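You operate a simulated robot arm through the tools that you are given. There is no shell and no other tool.

You run a simulated robot arm. Do the job below in one go: nothing can be reset, and whatever is moved stays where it is left.

Task
Wind the slack yellow cord back on to its reel.
Fine: toggle into the yellow cord holder, reel lock off to wind and on again after.

Only the result counts: the job must be done as asked and must still hold three seconds after the hand-in. Knocking over, shifting, dropping, spilling or breaking anything else fails it.

Robot
A 7-joint arm with a two-finger parallel gripper, fixed in place. Base frame: the origin is at the foot of the arm, x ahead of it, y to its left, z up. Readings come in cm, degrees, newtons and seconds.
With the tool pointing down near the work surface it reaches from about 12 to 56 cm from the base axis. Its first joint turns from -66.0 to 66.0 degrees. Payload 2.4 kg.
The tool frame sits at the grasp point between the pads (the TCP): z along the fingers, y along the line on which they close. The tips reach 3 cm beyond it. Largest opening 9.4 cm; finger width 2.8, thickness 1; the body of the gripper, 5 by 9.6 cm, starts 5.5 cm behind the TCP.
Orientation is told as [roll, pitch, yaw] about the base's x, y, z axes, in that order, counted from this pose: with the fingers straight down and closing along the base's y, the tool's x points along the base's -x, its y along +y and its z along -z.

Tools
- The arm moves only by the tool apply_moves. Its arguments are lists of equal length, an entry for each row: "linear": the shift along the tool's x, y, z in units of 50 mm (1.0 is 50 mm), a list of three; "turn": the turn, a rotation vector about the tool's x, y, z in units of 4 degrees (1.0 is 4 degrees), a list of three. In form: {"linear": [[x, y, z], ...], "turn": [[wx, wy, wz], ...]}. A call has 1 to 20 rows; each row shifts and turns the commanded pose from where the row before left it, along the tool's axes as they then stand. "fingers" is the closure, from 0 (fully open) to 1 (shut), set as the call begins (left out, the last holds). A call with a number of a shift or a turn outside -1 to 1 is refused whole. Rows are played at 5 a second. More than 5 cm and 8.6 degrees between two rows, or a gripper value outside its range, and nothing of the call is played. A pose out of reach is approached as far as the arm can. The call stops where the force on the tool passes 70 N (or 10 N more than at its start, if that is more) or the arm is blocked; 0.2 s more then pass. Each finger travels about 15.3 cm/s and halts on what it meets, pressing with about 42 N; the grip force reading is that of the motor and also rises with nothing between the fingers. The clock runs only during rows and for 0.2 s after the last one: add rows that do not move to give the fingers time. It gives the time, the measured TCP pose, the force on the tool (base axes), the opening and the grip force at its end, in the units of the frame above (readings bear some noise), with the torque about the TCP (base axes, N m) and any sound that the robot's microphone picked up, and new pictures: "pictures" is both (left out), scene, wrist or none.
- Cameras (640 x 400 px; columns grow to the right, rows downward): "scene" is fixed at [3.52, 47.57, 143.77]; the picture's right is [-0.77, -0.64, 0.00], its down [-0.41, 0.49, -0.77] and it looks along [0.50, -0.59, -0.63] (base axes); focal length 319 px, centre (320, 200). "wrist" rides on the gripper at [7.6, 1.4, -10.3] in the tool frame; the picture's right is [-0.18, 0.98, 0.00], its down [-0.75, -0.14, -0.64] and it looks along [-0.63, -0.12, 0.77] (tool axes); focal length 243 px, centre (320, 200). There is no depth. A picture from a camera that has moved, and an enlarged one, comes with that camera's place and axes in the base frame and with its lens.
- zoom(camera, box): a new picture of the part [left, top, right, bottom] of that camera's present view, enlarged. The clock stands still meanwhile.
- hand_in(): hands the job in; it is judged then, once.

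Nothing tells you positions but the pictures and the camera data. Unless the task says otherwise, let go and move clear before handing in.

The tools are called after ">>>" as a command line: name --argument value ..., lists and objects as JSON in quotes. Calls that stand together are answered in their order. apply_moves: Moves the arm, as the interface text tells. Its arguments: {"type":"object","properties":{"linear":{"type":"array","items":{"type":"array","items":{"type":"number"}}},"turn":{"type":"array","items":{"type":"array","items":{"type":"number"}}},"fingers":{"type":"number"},"pictures":{"type":"string","enum":["both","scene","wrist","none"]}},"required":["linear","turn"]} The other tools are called the same way: zoom (camera, box) takes an enlarged picture of a part of a camera's view; hand_in () hands the job in.

At the start:

```text
time_s: 0.0
tool_pos: [28.93, 16.3, 117.33]
orientation: [0.1, 0.0, 0.0]
ft_force: [0.3, 0.2, -1.1]
moment: [0.03, 0.0, 0.03]
finger_gap: 9.42
grip_force: 0.1
```

scene: 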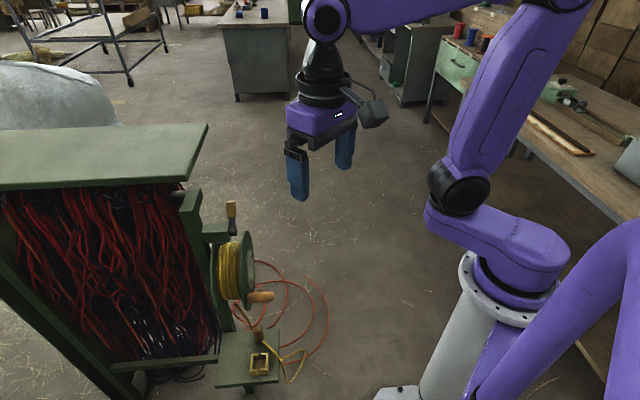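
wrist: 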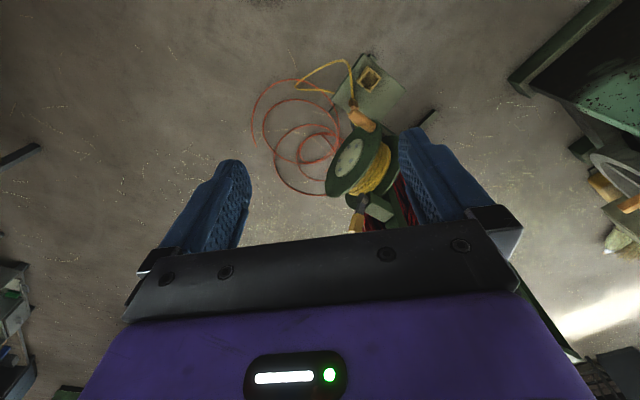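

I see a cabinet of cords with a yellow reel on its side, a crank handle, a lever with a wooden grip, and a small shelf with a yellow holder. I'll look closer before moving.

>>> zoom --camera "scene" --box '[170, 180, 350, 293]'

>>> zoom --camera "scene" --box '[190, 280, 350, 400]'

>>> zoom --camera "wrist" --box '[230, 40, 430, 240]'

```text
3.54 times, centred on (260, 236) of scene
camera zoom: at [3.52, 47.57, 143.77], right [-0.77, -0.64, 0.0], down [-0.41, 0.49, -0.77], along [0.5, -0.59, -0.63], focal length 1128 px, centre (532, 71)
```

zoom: 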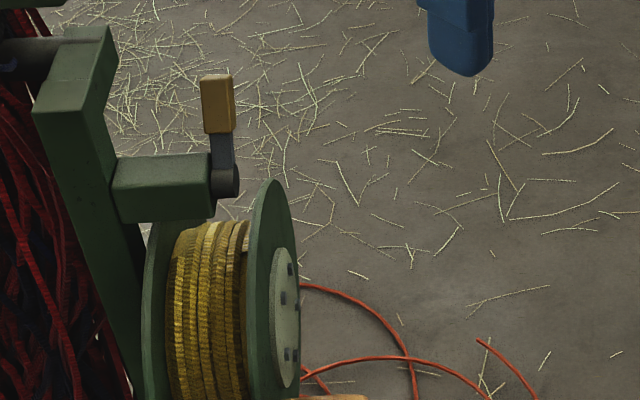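

```text
3.33 times, centred on (270, 340) of scene
camera zoom: at [3.52, 47.57, 143.77], right [-0.77, -0.64, 0.0], down [-0.41, 0.49, -0.77], along [0.5, -0.59, -0.63], focal length 1062 px, centre (487, -267)
```

zoom: 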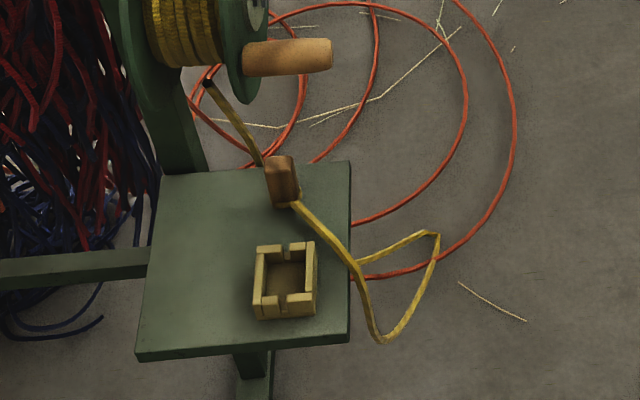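

```text
2.00 times, centred on (330, 140) of wrist
camera zoom: at [21.41, 17.74, 127.71], right [0.18, 0.98, 0.0], down [0.75, -0.14, 0.64], along [0.63, -0.12, -0.77], focal length 485 px, centre (300, 320)
```

zoom: 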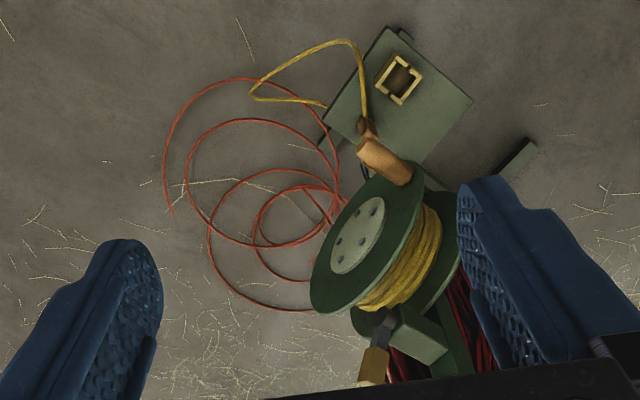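

The reel face points toward the arm at about yaw 40°, with hub near (52,19,77), crank knob near (43,23,76), lock lever near (55,18,95), toggle near (48,23,52) and holder near (42,28,51). I'll yaw the hand by 40° so that the wrist camera faces the reel and back up a little for a better view.

>>> apply_moves --linear '[[0, 0, 0], [0, 0, 0], [0, 0, 0], [0, 0, 0], [0, 0, 0], [0, 0, 0], [0, 0, 0], [0, 0, 0], [0, 0, 0], [0, 0, 0], [0, 0, 0.8], [0, 0, 0.8], [0, 0, 0.8], [0, 0, 0.8], [0, 0, 0.8]]' --turn '[[0, 0, -1], [0, 0, -1], [0, 0, -1], [0, 0, -1], [0, 0, -1], [0, 0, -1], [0, 0, -1], [0, 0, -1], [0, 0, -1], [0, 0, -1], [0, 0, 0], [0, 0, 0], [0, 0, 0], [0, 0, 0], [0, 0, 0]]'

```text
time_s: 3.2
tool_pos: [28.77, 16.37, 97.11]
orientation: [0.1, 0.0, 40.1]
ft_force: [-0.5, 0.4, 0.1]
moment: [-0.01, -0.02, -0.02]
finger_gap: 9.42
grip_force: 0.0
camera wrist: at [22.09, 12.55, 107.48], right [-0.49, 0.87, 0.0], down [0.67, 0.38, 0.64], along [0.56, 0.32, -0.77], focal length 243 px, centre (320, 200)
```

scene: 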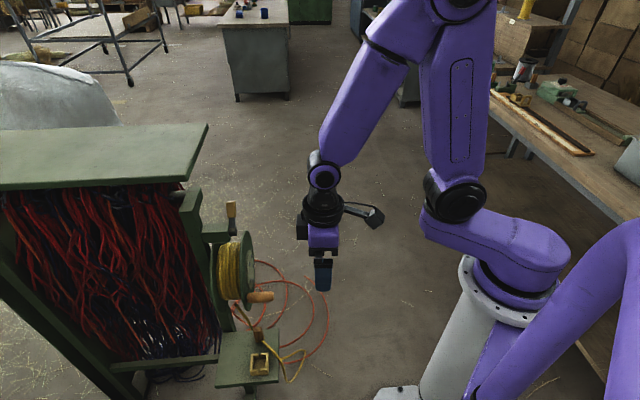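
wrist: 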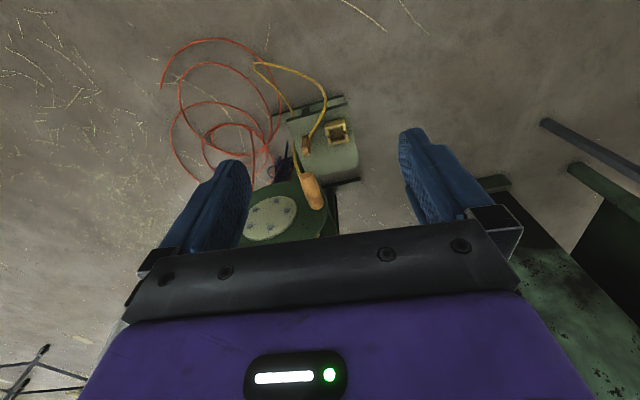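

The reel is now partly hidden behind the hand bar; I'll enlarge the part with the reel and tray.

>>> zoom --camera "wrist" --box '[230, 50, 390, 250]'

>>> zoom --camera "scene" --box '[200, 190, 300, 260]'

>>> zoom --camera "scene" --box '[210, 300, 320, 390]'

```text
2.00 times, centred on (310, 150) of wrist
camera zoom: at [22.09, 12.55, 107.48], right [-0.49, 0.87, 0.0], down [0.67, 0.38, 0.64], along [0.56, 0.32, -0.77], focal length 485 px, centre (340, 300)
```

zoom: 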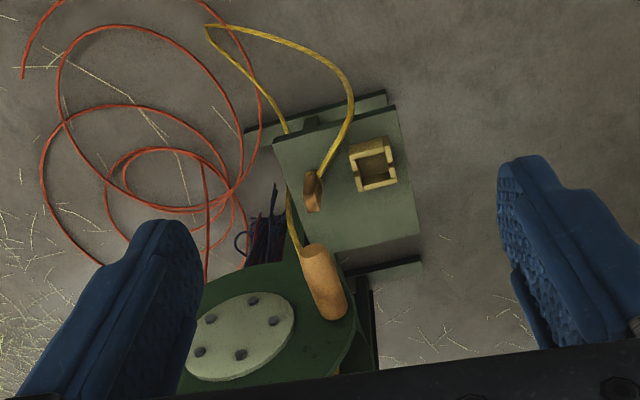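

```text
5.71 times, centred on (250, 225) of scene
camera zoom: at [3.52, 47.57, 143.77], right [-0.77, -0.64, 0.0], down [-0.41, 0.49, -0.77], along [0.5, -0.59, -0.63], focal length 1821 px, centre (720, 57)
```

zoom: 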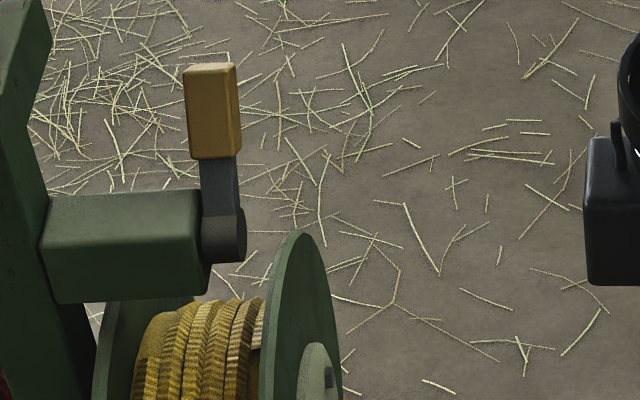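

```text
4.44 times, centred on (265, 345) of scene
camera zoom: at [3.52, 47.57, 143.77], right [-0.77, -0.64, 0.0], down [-0.41, 0.49, -0.77], along [0.5, -0.59, -0.63], focal length 1416 px, centre (564, -444)
```

zoom: 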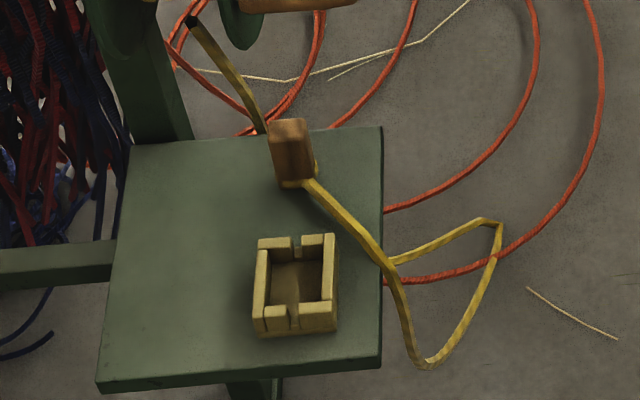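

The toggle lies on the tray directly below the reel's front disc, with its slack loop hanging off the tray. I'll bring the closed hand down beside the tray to see the toggle, holder and cord close up.

>>> apply_moves --linear '[[0, 0, 0], [0, 0, 0], [-0.2025, 0.145, 0.725], [-0.2025, 0.145, 0.725], [-0.2025, 0.145, 0.725], [-0.2025, 0.145, 0.725], [-0.2025, 0.145, 0.725], [-0.2025, 0.145, 0.725], [-0.2025, 0.145, 0.725], [-0.2025, 0.145, 0.725]]' --turn '[[0, 0, -0.6125], [0, 0, -0.6125], [0, 0, 0], [0, 0, 0], [0, 0, 0], [0, 0, 0], [0, 0, 0], [0, 0, 0], [0, 0, 0], [0, 0, 0]]' --fingers 1

```text
time_s: 5.4
tool_pos: [30.43, 25.87, 68.47]
orientation: [-0.1, -0.1, 44.9]
ft_force: [-0.3, -0.5, -0.4]
moment: [-0.04, 0.01, -0.03]
finger_gap: 0.02
grip_force: 32.6
camera wrist: at [24.17, 21.44, 78.83], right [-0.56, 0.83, 0.0], down [0.63, 0.43, 0.64], along [0.53, 0.36, -0.77], focal length 243 px, centre (320, 200)
```

scene: 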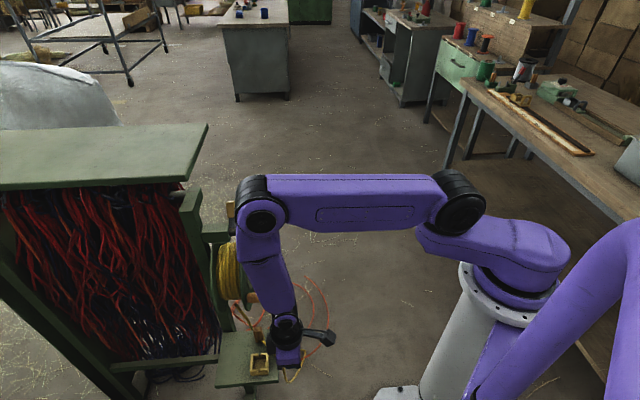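
wrist: 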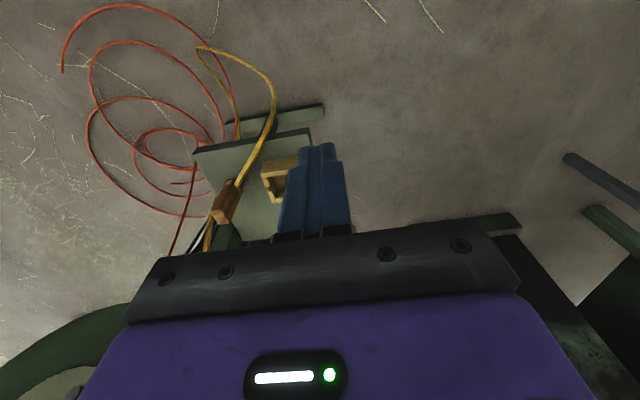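

The toggle is now visible as a wooden bar with the cord attached at one end; the holder is half hidden behind the fingers. I'll enlarge both.

>>> zoom --camera "wrist" --box '[170, 100, 350, 260]'

>>> zoom --camera "scene" --box '[200, 280, 320, 390]'

```text
2.50 times, centred on (260, 180) of wrist
camera zoom: at [24.17, 21.44, 78.83], right [-0.56, 0.83, 0.0], down [0.63, 0.43, 0.64], along [0.53, 0.36, -0.77], focal length 606 px, centre (470, 250)
```

zoom: 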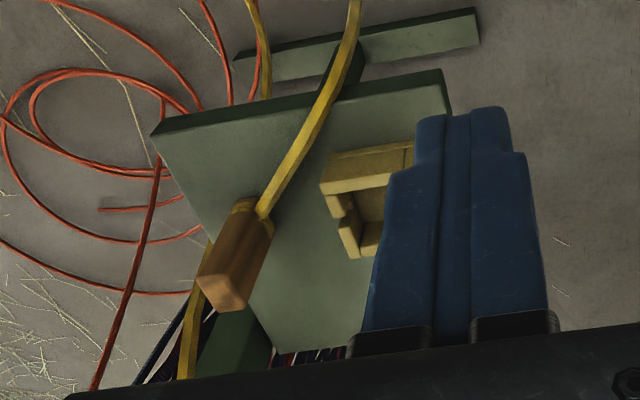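

```text
3.64 times, centred on (260, 335) of scene
camera zoom: at [3.52, 47.57, 143.77], right [-0.77, -0.64, 0.0], down [-0.41, 0.49, -0.77], along [0.5, -0.59, -0.63], focal length 1159 px, centre (538, -291)
```

zoom: 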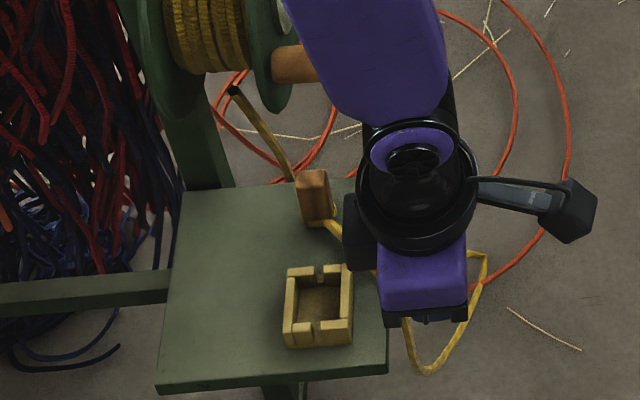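

The toggle stands upright on the tray (z≈49 to 56.7) near (48.5, 22.8), with the cord tied at its foot, so I'll take it from the front with the hand tilted to clear the reel above. I tilt the hand 48° here in free space first.

>>> apply_moves --linear '[[0, 0, 0], [0, 0, 0], [0, 0, 0], [0, 0, 0], [0, 0, 0], [0, 0, 0], [0, 0, 0], [0, 0, 0], [0, 0, 0], [0, 0, 0], [0, 0, 0], [0, 0, 0], [0, 0, 0]]' --turn '[[0, -1, 0], [0, -1, 0], [0, -1, 0], [0, -1, 0], [0, -1, 0], [0, -1, 0], [0, -1, 0], [0, -1, 0], [0, -1, 0], [0, -1, 0], [0, -1, 0], [0, -1, 0], [0, 0, 0]]' --fingers 0.53

```text
time_s: 8.2
tool_pos: [30.76, 26.13, 68.55]
orientation: [0.0, -48.1, 45.0]
ft_force: [0.5, -0.8, -0.7]
moment: [0.03, -0.03, 0.0]
finger_gap: 4.42
grip_force: 0.0
camera wrist: at [20.7, 18.13, 69.69], right [-0.61, 0.78, 0.14], down [0.12, -0.08, 0.99], along [0.79, 0.62, -0.04], focal length 243 px, centre (320, 200)
```

scene: 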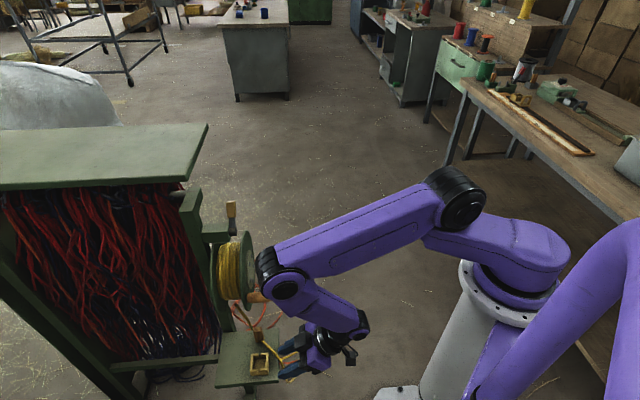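
wrist: 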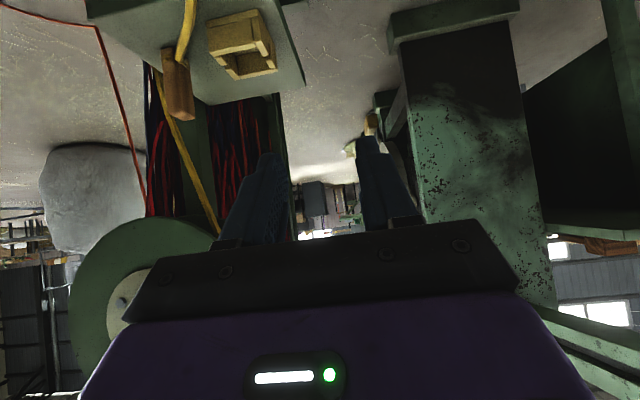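

From the tilted hand I can see the toggle and holder side-on (picture is upside-down). I'll enlarge them for exact positions.

>>> zoom --camera "wrist" --box '[90, 0, 310, 137]'

>>> zoom --camera "scene" --box '[200, 280, 320, 390]'

>>> zoom --camera "wrist" --box '[60, 60, 300, 320]'

```text
2.91 times, centred on (200, 68) of wrist
camera zoom: at [20.7, 18.13, 69.69], right [-0.61, 0.78, 0.14], down [0.12, -0.08, 0.99], along [0.79, 0.62, -0.04], focal length 706 px, centre (669, 582)
```

zoom: 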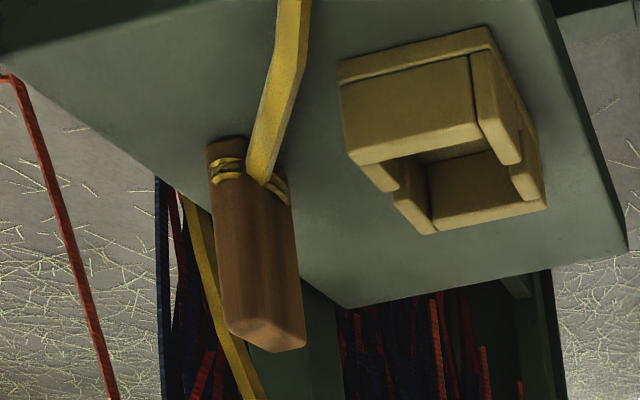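

```text
3.64 times, centred on (260, 335) of scene
camera zoom: at [3.52, 47.57, 143.77], right [-0.77, -0.64, 0.0], down [-0.41, 0.49, -0.77], along [0.5, -0.59, -0.63], focal length 1159 px, centre (538, -291)
```

zoom: 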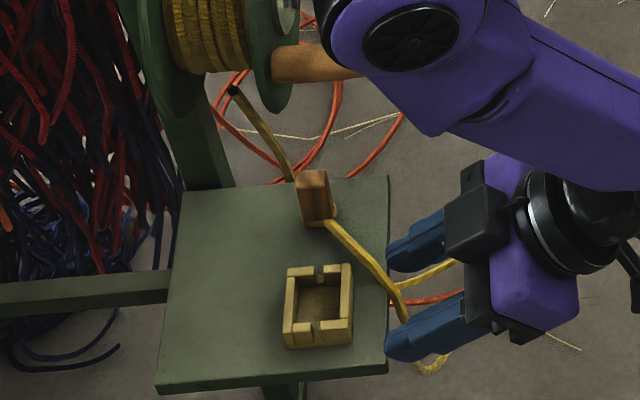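

```text
1.54 times, centred on (180, 190) of wrist
camera zoom: at [20.7, 18.13, 69.69], right [-0.61, 0.78, 0.14], down [0.12, -0.08, 0.99], along [0.79, 0.62, -0.04], focal length 373 px, centre (535, 215)
```

zoom: 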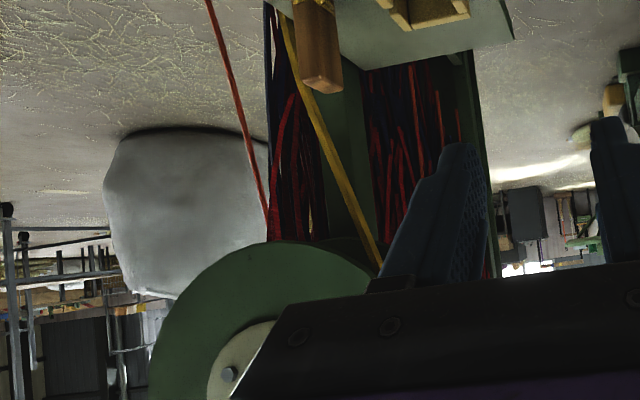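

Combining views: the toggle's axis is near N≈-50, T≈-17.4 in a frame turned 45° (about (47.7, 23.0)), z from 51 to 58, and the hand is clear to approach under the reel. I move in front of it at z≈59 and check.

>>> apply_moves --linear '[[0.196, -0.47, 0.256], [0.196, -0.47, 0.256], [0.196, -0.47, 0.256], [0.196, -0.47, 0.256], [0.196, -0.47, 0.256], [0.196, -0.47, 0.256], [0, 0, 0]]' --turn '[[0, 0, 0], [0, 0, 0], [0, 0, 0], [0, 0, 0], [0, 0, 0], [0, 0, 0], [0, 0, 0]]'

>>> zoom --camera "scene" --box '[200, 190, 400, 390]'

>>> zoom --camera "wrist" --box '[180, 0, 500, 250]'

```text
time_s: 9.8
tool_pos: [42.01, 17.44, 58.98]
orientation: [0.0, -48.0, 45.0]
ft_force: [0.4, 1.5, -0.7]
moment: [-0.03, -0.01, 0.02]
finger_gap: 4.41
grip_force: 0.0
camera wrist: at [32.03, 9.41, 60.2], right [-0.61, 0.78, 0.14], down [0.12, -0.08, 0.99], along [0.79, 0.62, -0.04], focal length 243 px, centre (320, 200)
```

scene: 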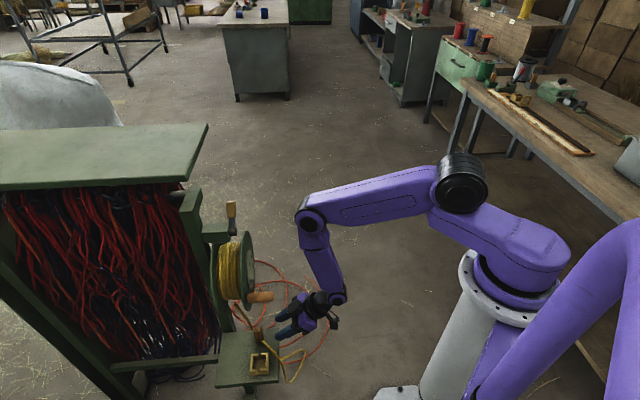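
wrist: 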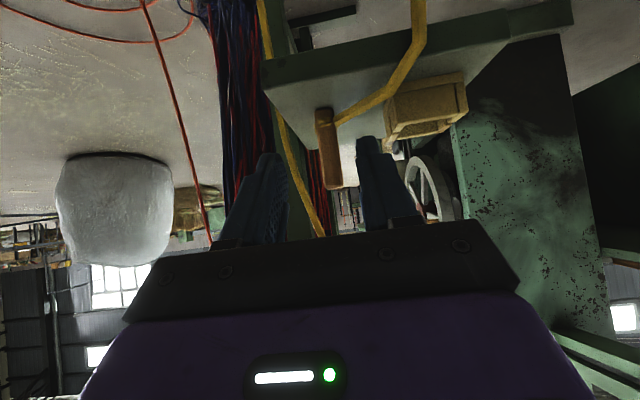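

```text
2.00 times, centred on (300, 290) of scene
camera zoom: at [3.52, 47.57, 143.77], right [-0.77, -0.64, 0.0], down [-0.41, 0.49, -0.77], along [0.5, -0.59, -0.63], focal length 637 px, centre (360, 20)
```

zoom: 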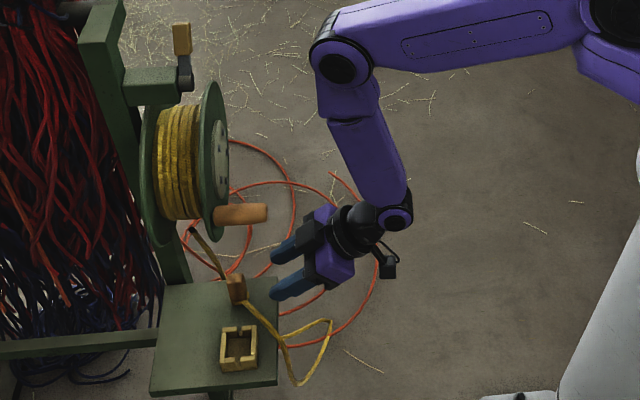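

```text
1.60 times, centred on (340, 125) of wrist
camera zoom: at [32.03, 9.41, 60.2], right [-0.61, 0.78, 0.14], down [0.12, -0.08, 0.99], along [0.79, 0.62, -0.04], focal length 388 px, centre (288, 320)
```

zoom: 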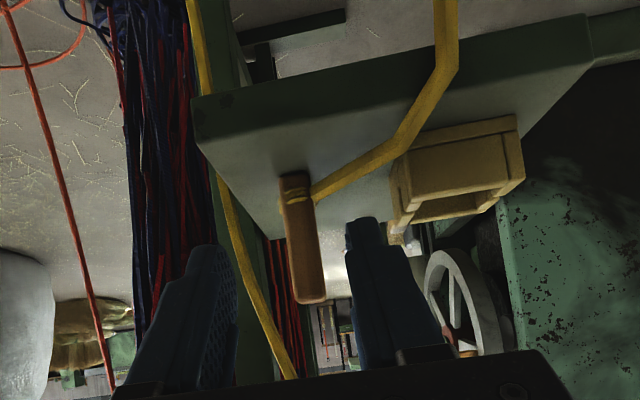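

The toggle is centred between the fingers at T≈-17.2, about 1.6 cm thick, its top at z≈58. I advance on to it and close.

>>> apply_moves --linear '[[-0.1716, 0.007, 0.287], [-0.1716, 0.007, 0.287], [-0.1716, 0.007, 0.287], [-0.1716, 0.007, 0.287], [-0.1716, 0.007, 0.287], [0, 0, 0]]' --turn '[[0, 0, 0], [0, 0, 0], [0, 0, 0], [0, 0, 0], [0, 0, 0], [0, 0, 0]]'

>>> zoom --camera "wrist" --box '[180, 0, 500, 250]'

>>> zoom --camera "scene" --box '[200, 250, 340, 390]'

```text
time_s: 11.2
tool_pos: [47.51, 23.27, 57.41]
orientation: [0.0, -48.0, 44.9]
ft_force: [0.3, -0.1, 0.0]
moment: [0.01, -0.02, -0.03]
finger_gap: 4.43
grip_force: 0.1
camera wrist: at [37.68, 15.39, 58.68], right [-0.61, 0.78, 0.14], down [0.12, -0.08, 0.99], along [0.79, 0.62, -0.04], focal length 243 px, centre (320, 200)
```

scene: 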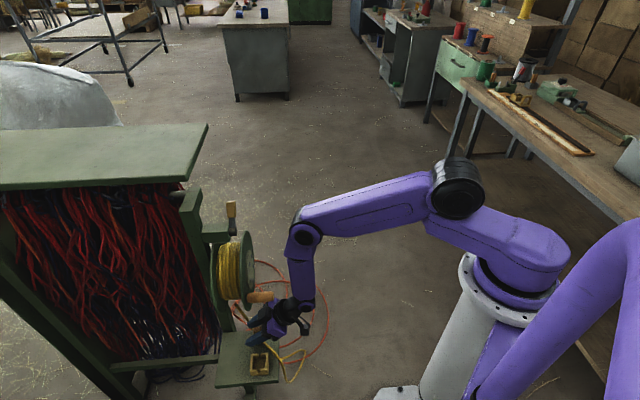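
wrist: 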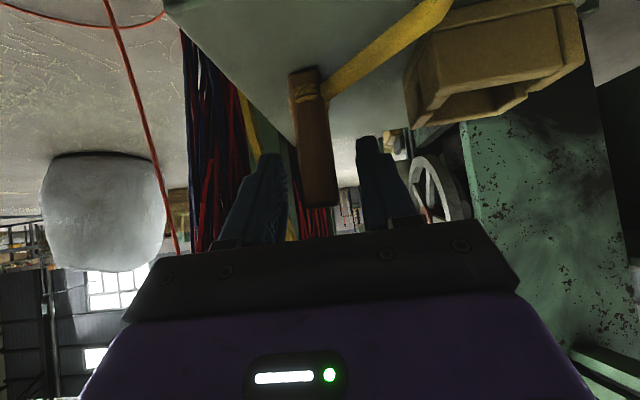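

```text
1.60 times, centred on (340, 125) of wrist
camera zoom: at [37.68, 15.39, 58.68], right [-0.61, 0.78, 0.14], down [0.12, -0.08, 0.99], along [0.79, 0.62, -0.04], focal length 388 px, centre (288, 320)
```

zoom: 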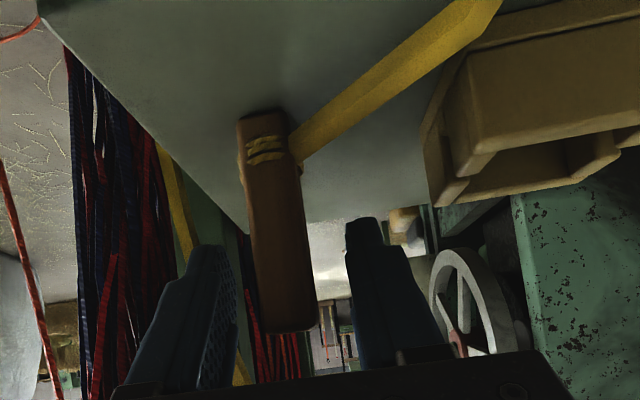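

```text
2.86 times, centred on (270, 320) of scene
camera zoom: at [3.52, 47.57, 143.77], right [-0.77, -0.64, 0.0], down [-0.41, 0.49, -0.77], along [0.5, -0.59, -0.63], focal length 910 px, centre (463, -143)
```

zoom: 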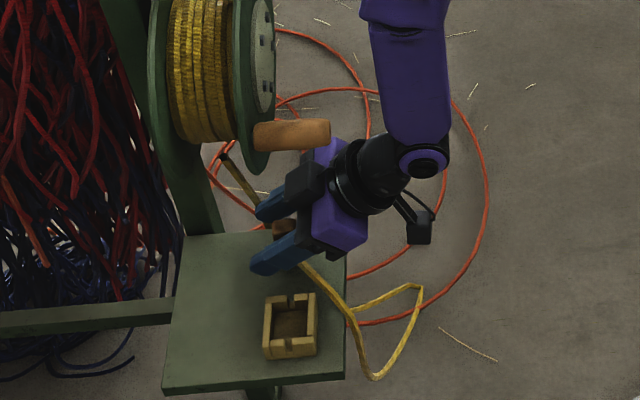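

The toggle stands between the fingers, well centred. I close on it.

>>> apply_moves --linear '[[0, 0, 0], [0, 0, 0], [0, 0, 0], [0, 0, 0]]' --turn '[[0, 0, 0], [0, 0, 0], [0, 0, 0], [0, 0, 0]]' --fingers 1

>>> zoom --camera "wrist" --box '[180, 0, 500, 250]'

```text
time_s: 12.2
tool_pos: [47.69, 23.34, 57.46]
orientation: [0.1, -48.0, 44.8]
ft_force: [-0.2, -0.4, -1.0]
moment: [0.01, 0.01, 0.01]
finger_gap: 1.9
grip_force: 42.5
camera wrist: at [37.66, 15.37, 58.68], right [-0.61, 0.78, 0.14], down [0.12, -0.08, 0.99], along [0.79, 0.62, -0.04], focal length 243 px, centre (320, 200)
```

scene: 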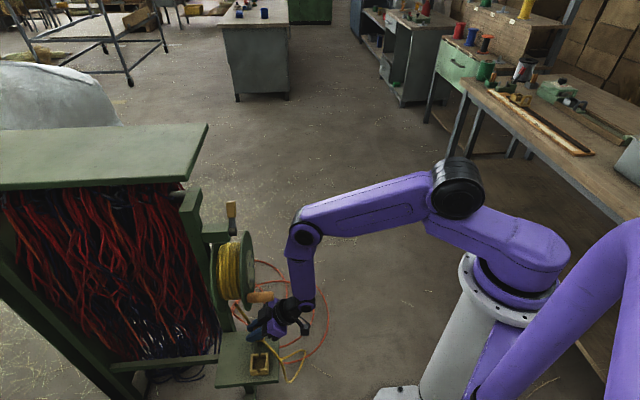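
wrist: 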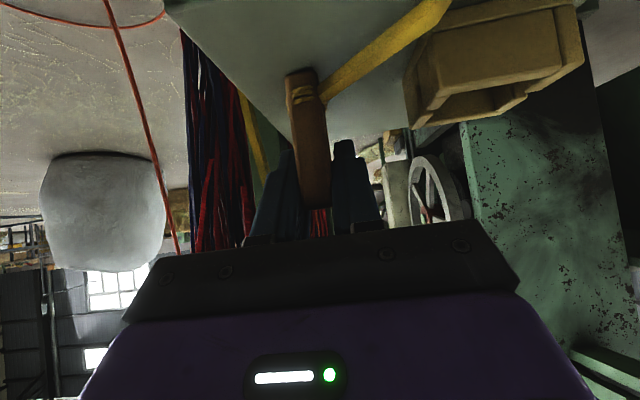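

```text
1.60 times, centred on (340, 125) of wrist
camera zoom: at [37.66, 15.37, 58.68], right [-0.61, 0.78, 0.14], down [0.12, -0.08, 0.99], along [0.79, 0.62, -0.04], focal length 388 px, centre (288, 320)
```

zoom: 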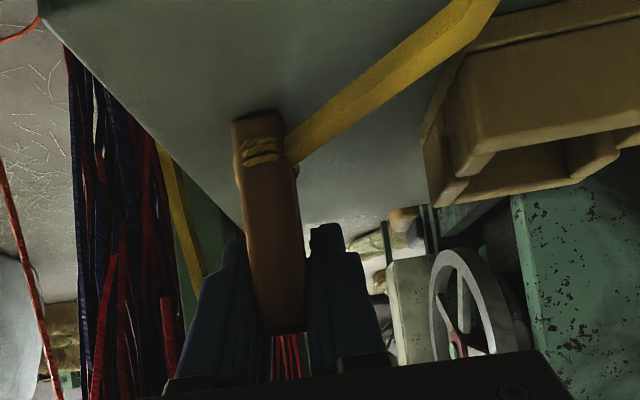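

The toggle is held (gap 1.9 cm). I lift it clear of the holder rim while backing off slightly from the reel, and carry it across above the holder.

>>> apply_moves --linear '[[-0.223, 0, -0.2], [-0.023, 0, -0.423], [-0.023, 0, -0.423], [0, 0.5, 0], [0, 0.5, 0], [0, 0.5, 0], [-0.16, 0, 0.179], [-0.16, 0, 0.179], [0, 0, 0]]' --turn '[[0, 0, 0], [0, 0, 0], [0, 0, 0], [0, 0, 0], [0, 0, 0], [0, 0, 0], [0, 0, 0], [0, 0, 0], [0, 0, 0]]'

>>> zoom --camera "wrist" --box '[220, 0, 420, 200]'

>>> zoom --camera "scene" --box '[210, 300, 310, 390]'

```text
time_s: 14.2
tool_pos: [42.02, 28.09, 61.79]
orientation: [0.0, -48.1, 44.9]
ft_force: [0.2, -0.1, 0.1]
moment: [0.01, -0.02, -0.01]
finger_gap: 1.93
grip_force: 42.0
camera wrist: at [31.94, 20.17, 63.04], right [-0.61, 0.78, 0.14], down [0.12, -0.08, 0.99], along [0.79, 0.62, -0.04], focal length 243 px, centre (320, 200)
```

scene: 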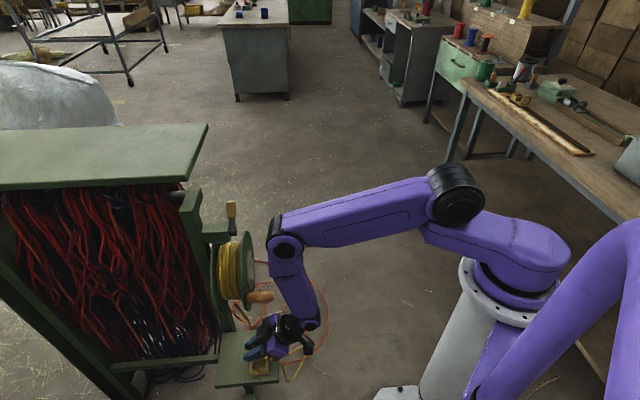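
wrist: 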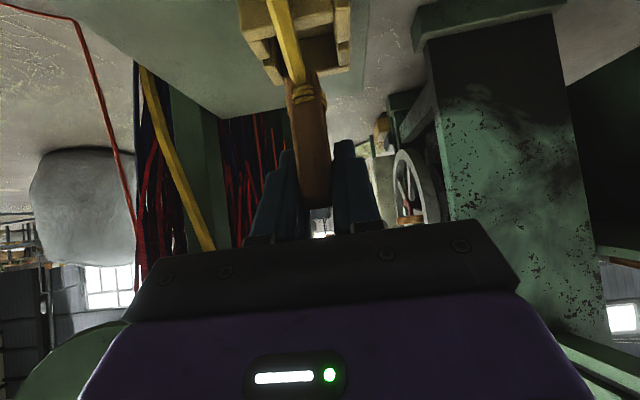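

```text
2.00 times, centred on (320, 100) of wrist
camera zoom: at [31.94, 20.17, 63.04], right [-0.61, 0.78, 0.14], down [0.12, -0.08, 0.99], along [0.79, 0.62, -0.04], focal length 485 px, centre (320, 400)
```

zoom: 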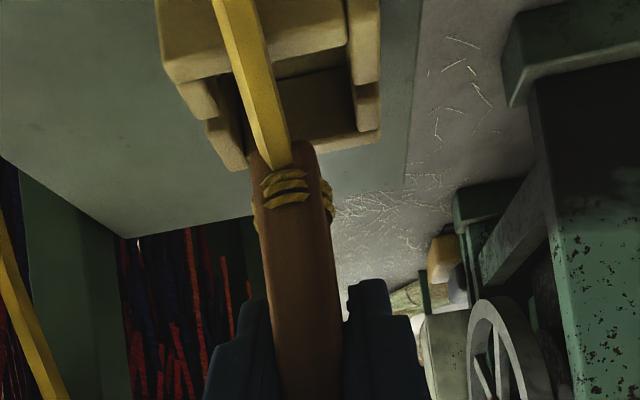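

```text
4.44 times, centred on (260, 345) of scene
camera zoom: at [3.52, 47.57, 143.77], right [-0.77, -0.64, 0.0], down [-0.41, 0.49, -0.77], along [0.5, -0.59, -0.63], focal length 1416 px, centre (587, -444)
```

zoom: 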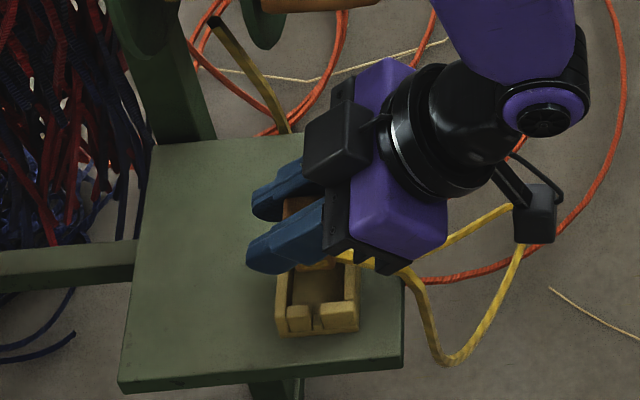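

The toggle hangs just above the holder; relative to the pocket it looks about 0.4 cm short in T and 0.3 cm deep in N. I correct and lower slightly for another look.

>>> apply_moves --linear '[[0.129, 0.08, 0.036], [0, 0, 0]]' --turn '[[0, 0, 0], [0, 0, 0]]'

>>> zoom --camera "wrist" --box '[230, 0, 370, 100]'

>>> zoom --camera "scene" --box '[235, 320, 305, 370]'

```text
time_s: 14.8
tool_pos: [41.32, 28.27, 61.24]
orientation: [0.0, -48.0, 45.0]
ft_force: [1.0, -0.2, -0.5]
moment: [0.01, 0.01, 0.01]
finger_gap: 1.91
grip_force: 42.0
camera wrist: at [31.37, 20.28, 62.46], right [-0.61, 0.78, 0.14], down [0.12, -0.08, 0.99], along [0.79, 0.62, -0.04], focal length 243 px, centre (320, 200)
```

scene: 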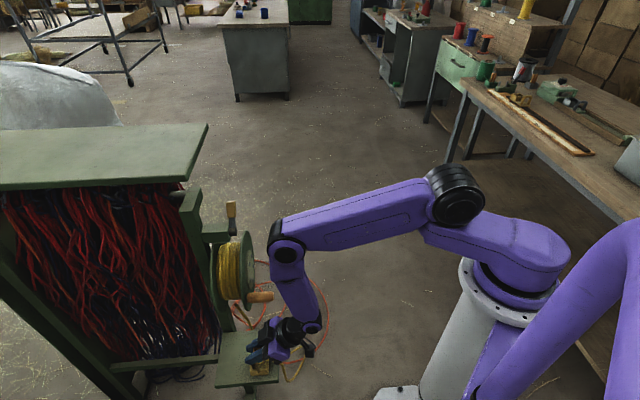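
wrist: 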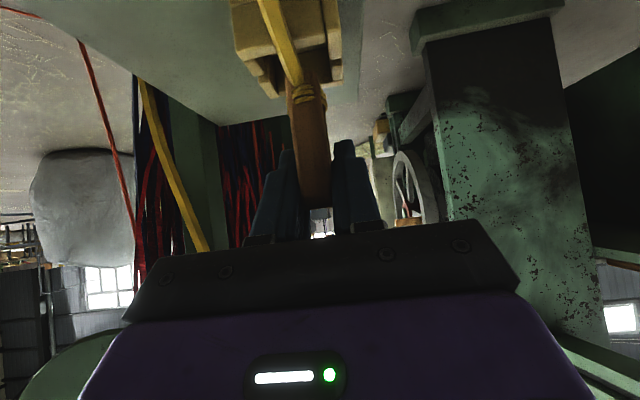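

```text
4.00 times, centred on (300, 50) of wrist
camera zoom: at [31.37, 20.28, 62.46], right [-0.61, 0.78, 0.14], down [0.12, -0.08, 0.99], along [0.79, 0.62, -0.04], focal length 970 px, centre (400, 800)
```

zoom: 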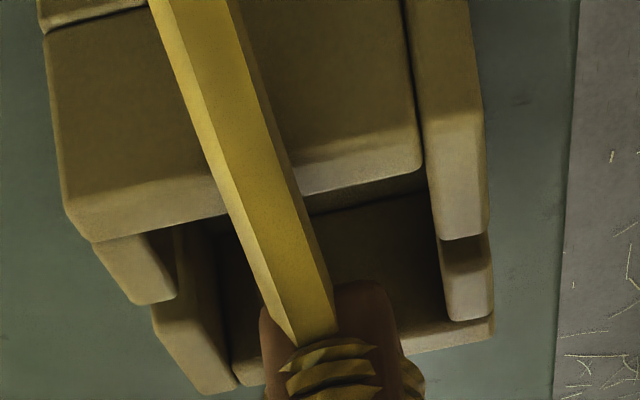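

```text
8.00 times, centred on (270, 345) of scene
camera zoom: at [3.52, 47.57, 143.77], right [-0.77, -0.64, 0.0], down [-0.41, 0.49, -0.77], along [0.5, -0.59, -0.63], focal length 2549 px, centre (720, -960)
```

zoom: 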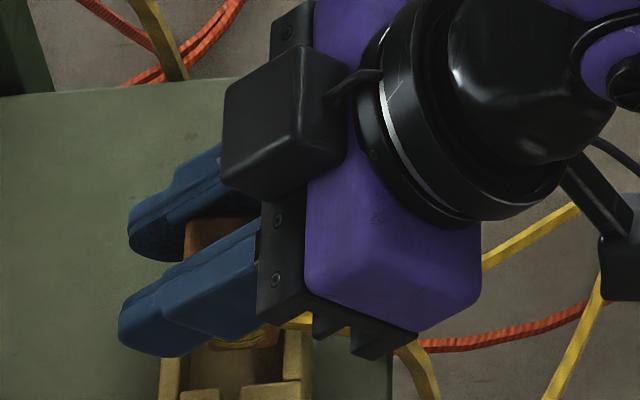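

The toggle foot looks centred over the pocket in both directions. I lower 1.2 cm and check force.

>>> apply_moves --linear '[[0.045, 0, 0.04], [0.045, 0, 0.04], [0.045, 0, 0.04], [0.045, 0, 0.04], [0, 0, 0]]' --turn '[[0, 0, 0], [0, 0, 0], [0, 0, 0], [0, 0, 0], [0, 0, 0]]'

>>> zoom --camera "wrist" --box '[230, 0, 370, 100]'

```text
time_s: 16.0
tool_pos: [41.32, 28.22, 60.01]
orientation: [0.1, -47.9, 44.8]
ft_force: [-0.2, 0.3, -1.1]
moment: [-0.03, 0.0, 0.04]
finger_gap: 1.91
grip_force: 42.6
camera wrist: at [31.37, 20.26, 61.36], right [-0.61, 0.78, 0.14], down [0.12, -0.08, 0.99], along [0.79, 0.62, -0.04], focal length 243 px, centre (320, 200)
```

scene: 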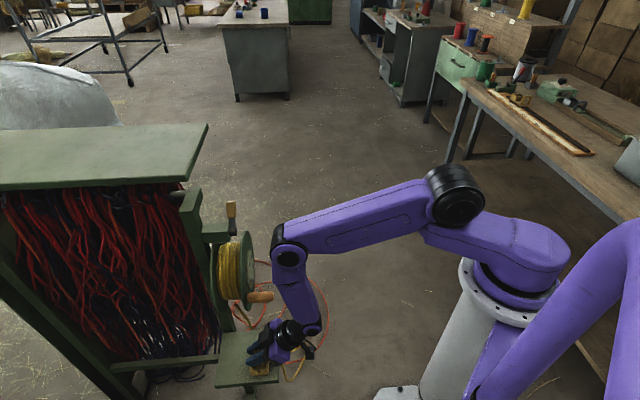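
wrist: 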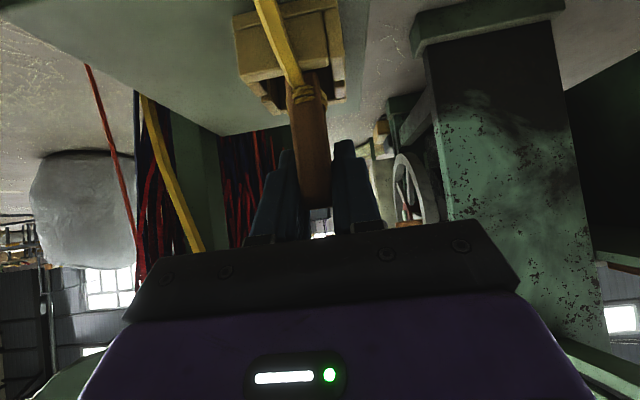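

```text
4.00 times, centred on (300, 50) of wrist
camera zoom: at [31.37, 20.26, 61.36], right [-0.61, 0.78, 0.14], down [0.12, -0.08, 0.99], along [0.79, 0.62, -0.04], focal length 970 px, centre (400, 800)
```

zoom: 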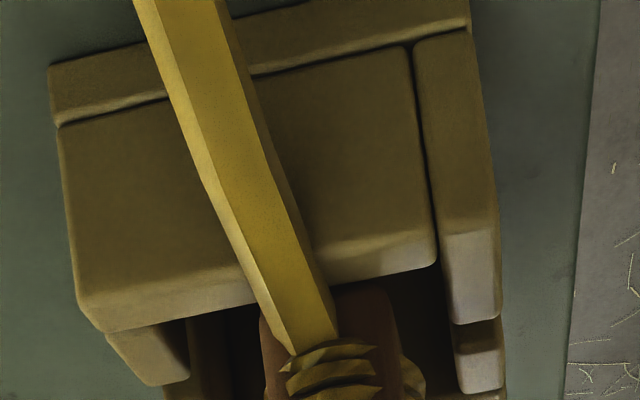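

No contact so far and the foot is just inside the rim. I lower 1.6 cm more.

>>> apply_moves --linear '[[0.06, 0, 0.053], [0.06, 0, 0.053], [0.06, 0, 0.053], [0.06, 0, 0.053], [0, 0, 0]]' --turn '[[0, 0, 0], [0, 0, 0], [0, 0, 0], [0, 0, 0], [0, 0, 0]]'

>>> zoom --camera "wrist" --box '[230, 0, 370, 100]'

>>> zoom --camera "scene" --box '[235, 320, 305, 370]'

```text
time_s: 17.2
tool_pos: [41.3, 28.32, 58.47]
orientation: [0.0, -48.2, 44.9]
ft_force: [2.6, 2.4, -0.1]
moment: [0.11, -0.12, 0.01]
finger_gap: 1.89
grip_force: 41.7
camera wrist: at [31.34, 20.31, 59.74], right [-0.61, 0.78, 0.14], down [0.12, -0.08, 0.99], along [0.79, 0.62, -0.04], focal length 243 px, centre (320, 200)
```

scene: 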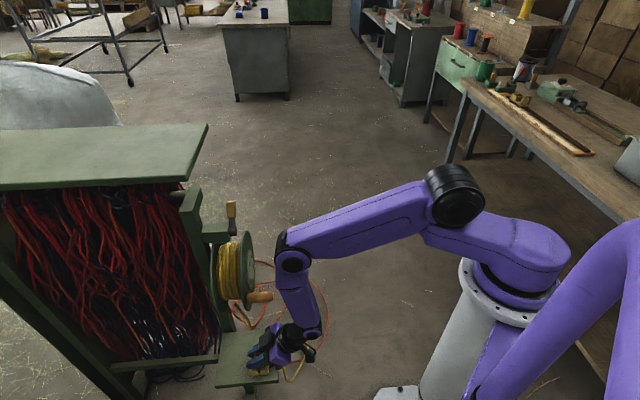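
wrist: 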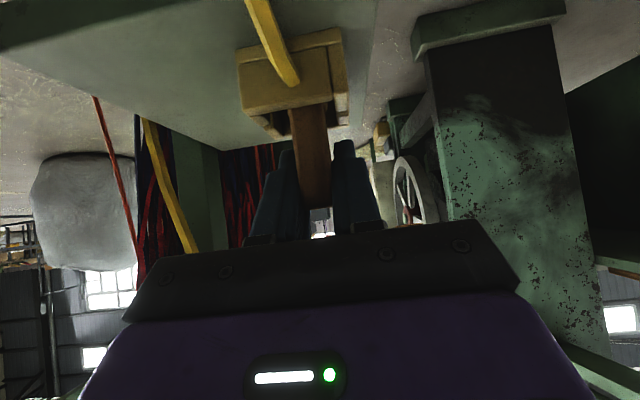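

```text
4.00 times, centred on (300, 50) of wrist
camera zoom: at [31.34, 20.31, 59.74], right [-0.61, 0.78, 0.14], down [0.12, -0.08, 0.99], along [0.79, 0.62, -0.04], focal length 970 px, centre (400, 800)
```

zoom: 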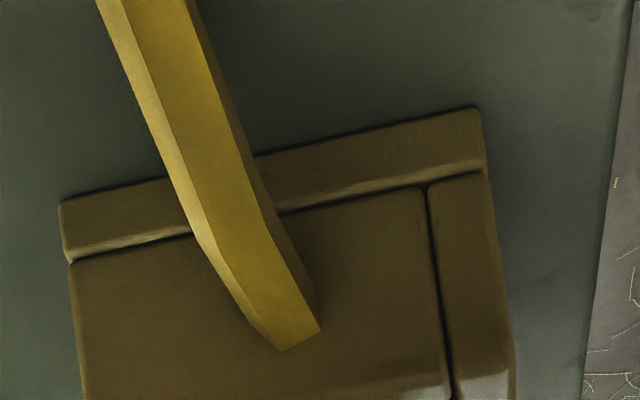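

```text
8.00 times, centred on (270, 345) of scene
camera zoom: at [3.52, 47.57, 143.77], right [-0.77, -0.64, 0.0], down [-0.41, 0.49, -0.77], along [0.5, -0.59, -0.63], focal length 2549 px, centre (720, -960)
```

zoom: 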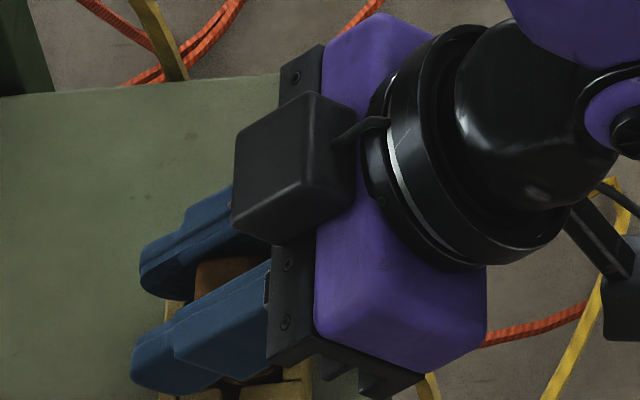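

A light sideways force shows the toggle touching the near wall, so I shift it 0.15 cm inward and lower a little more to the floor of the pocket.

>>> apply_moves --linear '[[-0.02, 0, 0.0224], [0.03, 0, 0.027], [0.03, 0, 0.027], [0.03, 0, 0.027], [0, 0, 0]]' --turn '[[0, 0, 0], [0, 0, 0], [0, 0, 0], [0, 0, 0], [0, 0, 0]]'

>>> zoom --camera "wrist" --box '[200, 0, 400, 230]'

```text
time_s: 18.4
tool_pos: [41.47, 28.53, 58.1]
orientation: [0.0, -48.2, 44.9]
ft_force: [-4.2, -6.2, 31.4]
moment: [-0.48, 0.43, 0.02]
finger_gap: 1.91
grip_force: 41.3
camera wrist: at [31.52, 20.46, 59.21], right [-0.61, 0.78, 0.14], down [0.12, -0.08, 0.99], along [0.79, 0.62, -0.04], focal length 243 px, centre (320, 200)
```

scene: 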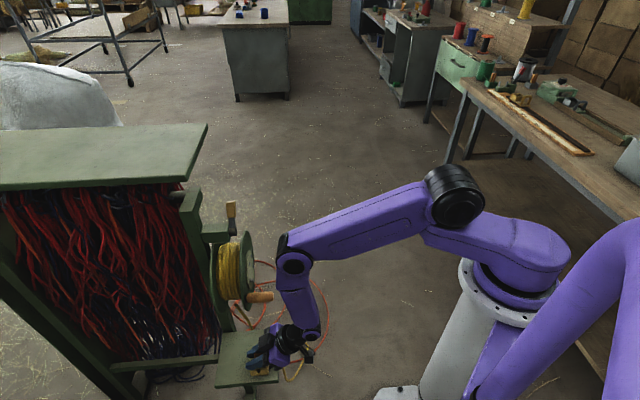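
wrist: 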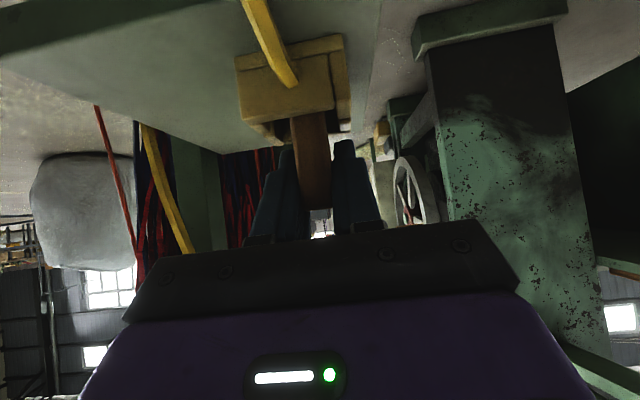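

```text
1.74 times, centred on (300, 115) of wrist
camera zoom: at [31.52, 20.46, 59.21], right [-0.61, 0.78, 0.14], down [0.12, -0.08, 0.99], along [0.79, 0.62, -0.04], focal length 422 px, centre (355, 348)
```

zoom: 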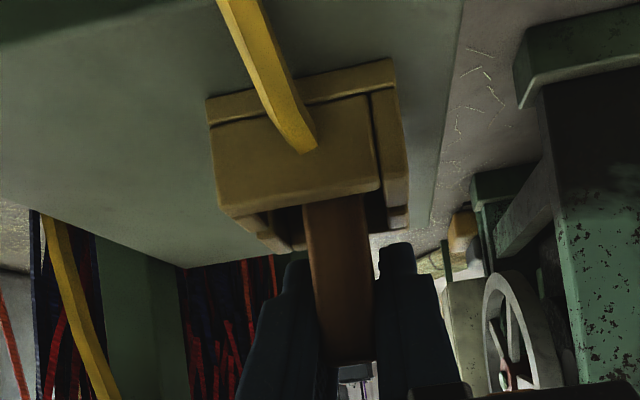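

The toggle now rests on the pocket floor (31 N down force). I relax upward slightly, then open the fingers.

>>> apply_moves --linear '[[-0.037, 0, -0.033], [0, 0, 0]]' --turn '[[0, 0, 0], [0, 0, 0]]' --pictures "none"

>>> apply_moves --linear '[[0, 0, 0], [0, 0, 0], [0, 0, 0]]' --turn '[[0, 0, 0], [0, 0, 0], [0, 0, 0]]' --fingers 0.53

```text
time_s: 19.0
tool_pos: [41.23, 28.33, 58.18]
orientation: [-0.1, -47.9, 45.0]
ft_force: [3.0, 2.8, -1.6]
moment: [0.18, -0.2, -0.02]
finger_gap: 1.92
grip_force: 41.4
```

```text
time_s: 19.8
tool_pos: [41.3, 28.38, 58.14]
orientation: [0.0, -48.0, 44.9]
ft_force: [0.4, 0.6, 0.6]
moment: [-0.02, 0.0, 0.01]
finger_gap: 4.43
grip_force: 0.0
camera wrist: at [31.39, 20.4, 59.43], right [-0.61, 0.78, 0.14], down [0.12, -0.08, 0.99], along [0.79, 0.62, -0.04], focal length 243 px, centre (320, 200)
```

scene: 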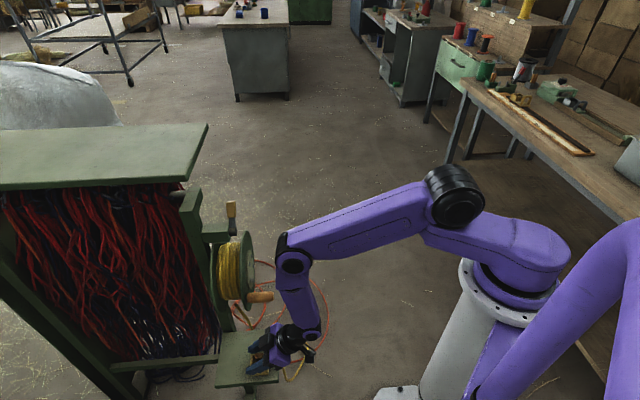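
wrist: 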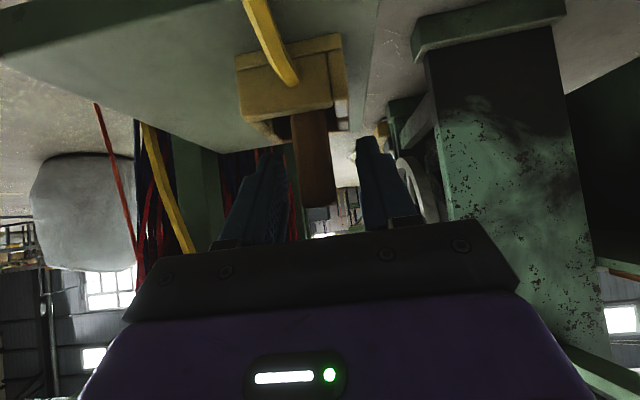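

The toggle stands free in the holder. I retreat horizontally toward the arm.

>>> apply_moves --linear '[[0.334, 0, -0.372], [0.334, 0, -0.372], [0.334, 0, -0.372], [0.334, 0, -0.372], [0, 0, 0]]' --turn '[[0, 0, 0], [0, 0, 0], [0, 0, 0], [0, 0, 0], [0, 0, 0]]'

>>> zoom --camera "wrist" --box '[180, 0, 460, 200]'

>>> zoom --camera "scene" --box '[200, 290, 320, 390]'

```text
time_s: 21.0
tool_pos: [34.2, 21.23, 58.04]
orientation: [-0.1, -48.0, 44.8]
ft_force: [1.2, -0.2, -0.6]
moment: [0.02, -0.02, 0.04]
finger_gap: 4.43
grip_force: 0.0
camera wrist: at [24.38, 13.2, 59.3], right [-0.61, 0.78, 0.14], down [0.12, -0.08, 0.99], along [0.79, 0.62, -0.04], focal length 243 px, centre (320, 200)
```

scene: 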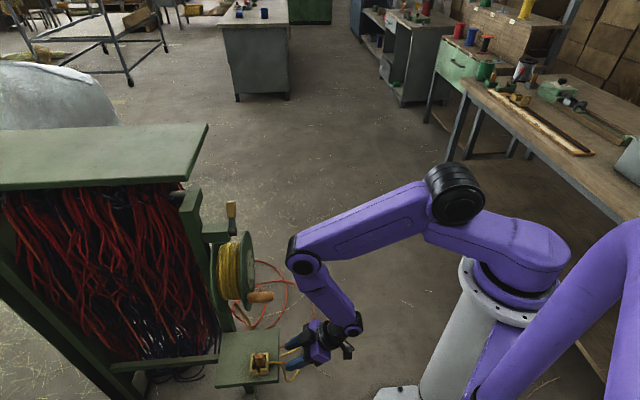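
wrist: 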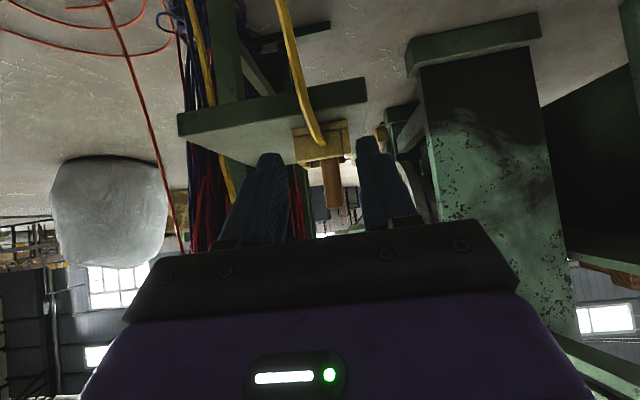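

```text
2.00 times, centred on (320, 100) of wrist
camera zoom: at [24.38, 13.2, 59.3], right [-0.61, 0.78, 0.14], down [0.12, -0.08, 0.99], along [0.79, 0.62, -0.04], focal length 485 px, centre (320, 400)
```

zoom: 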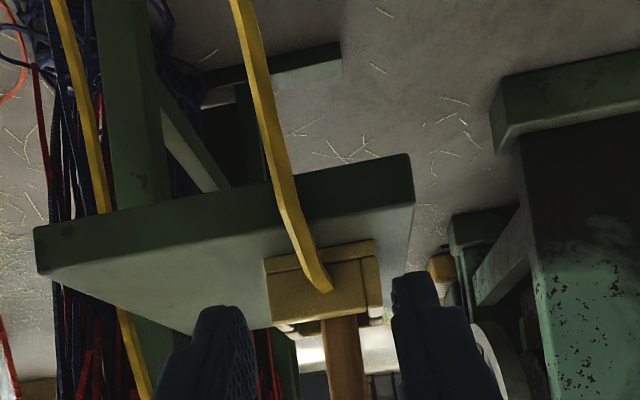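

```text
4.00 times, centred on (260, 340) of scene
camera zoom: at [3.52, 47.57, 143.77], right [-0.77, -0.64, 0.0], down [-0.41, 0.49, -0.77], along [0.5, -0.59, -0.63], focal length 1274 px, centre (560, -360)
```

zoom: 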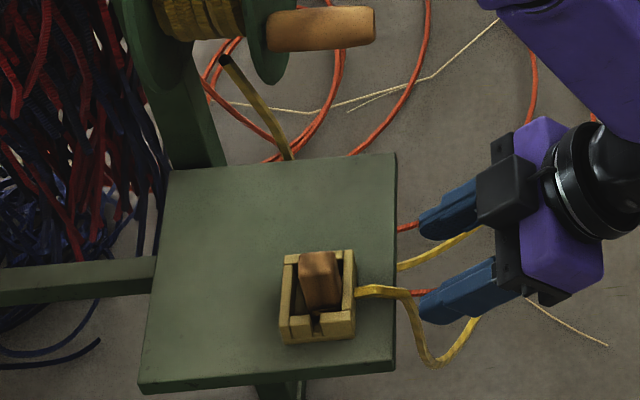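

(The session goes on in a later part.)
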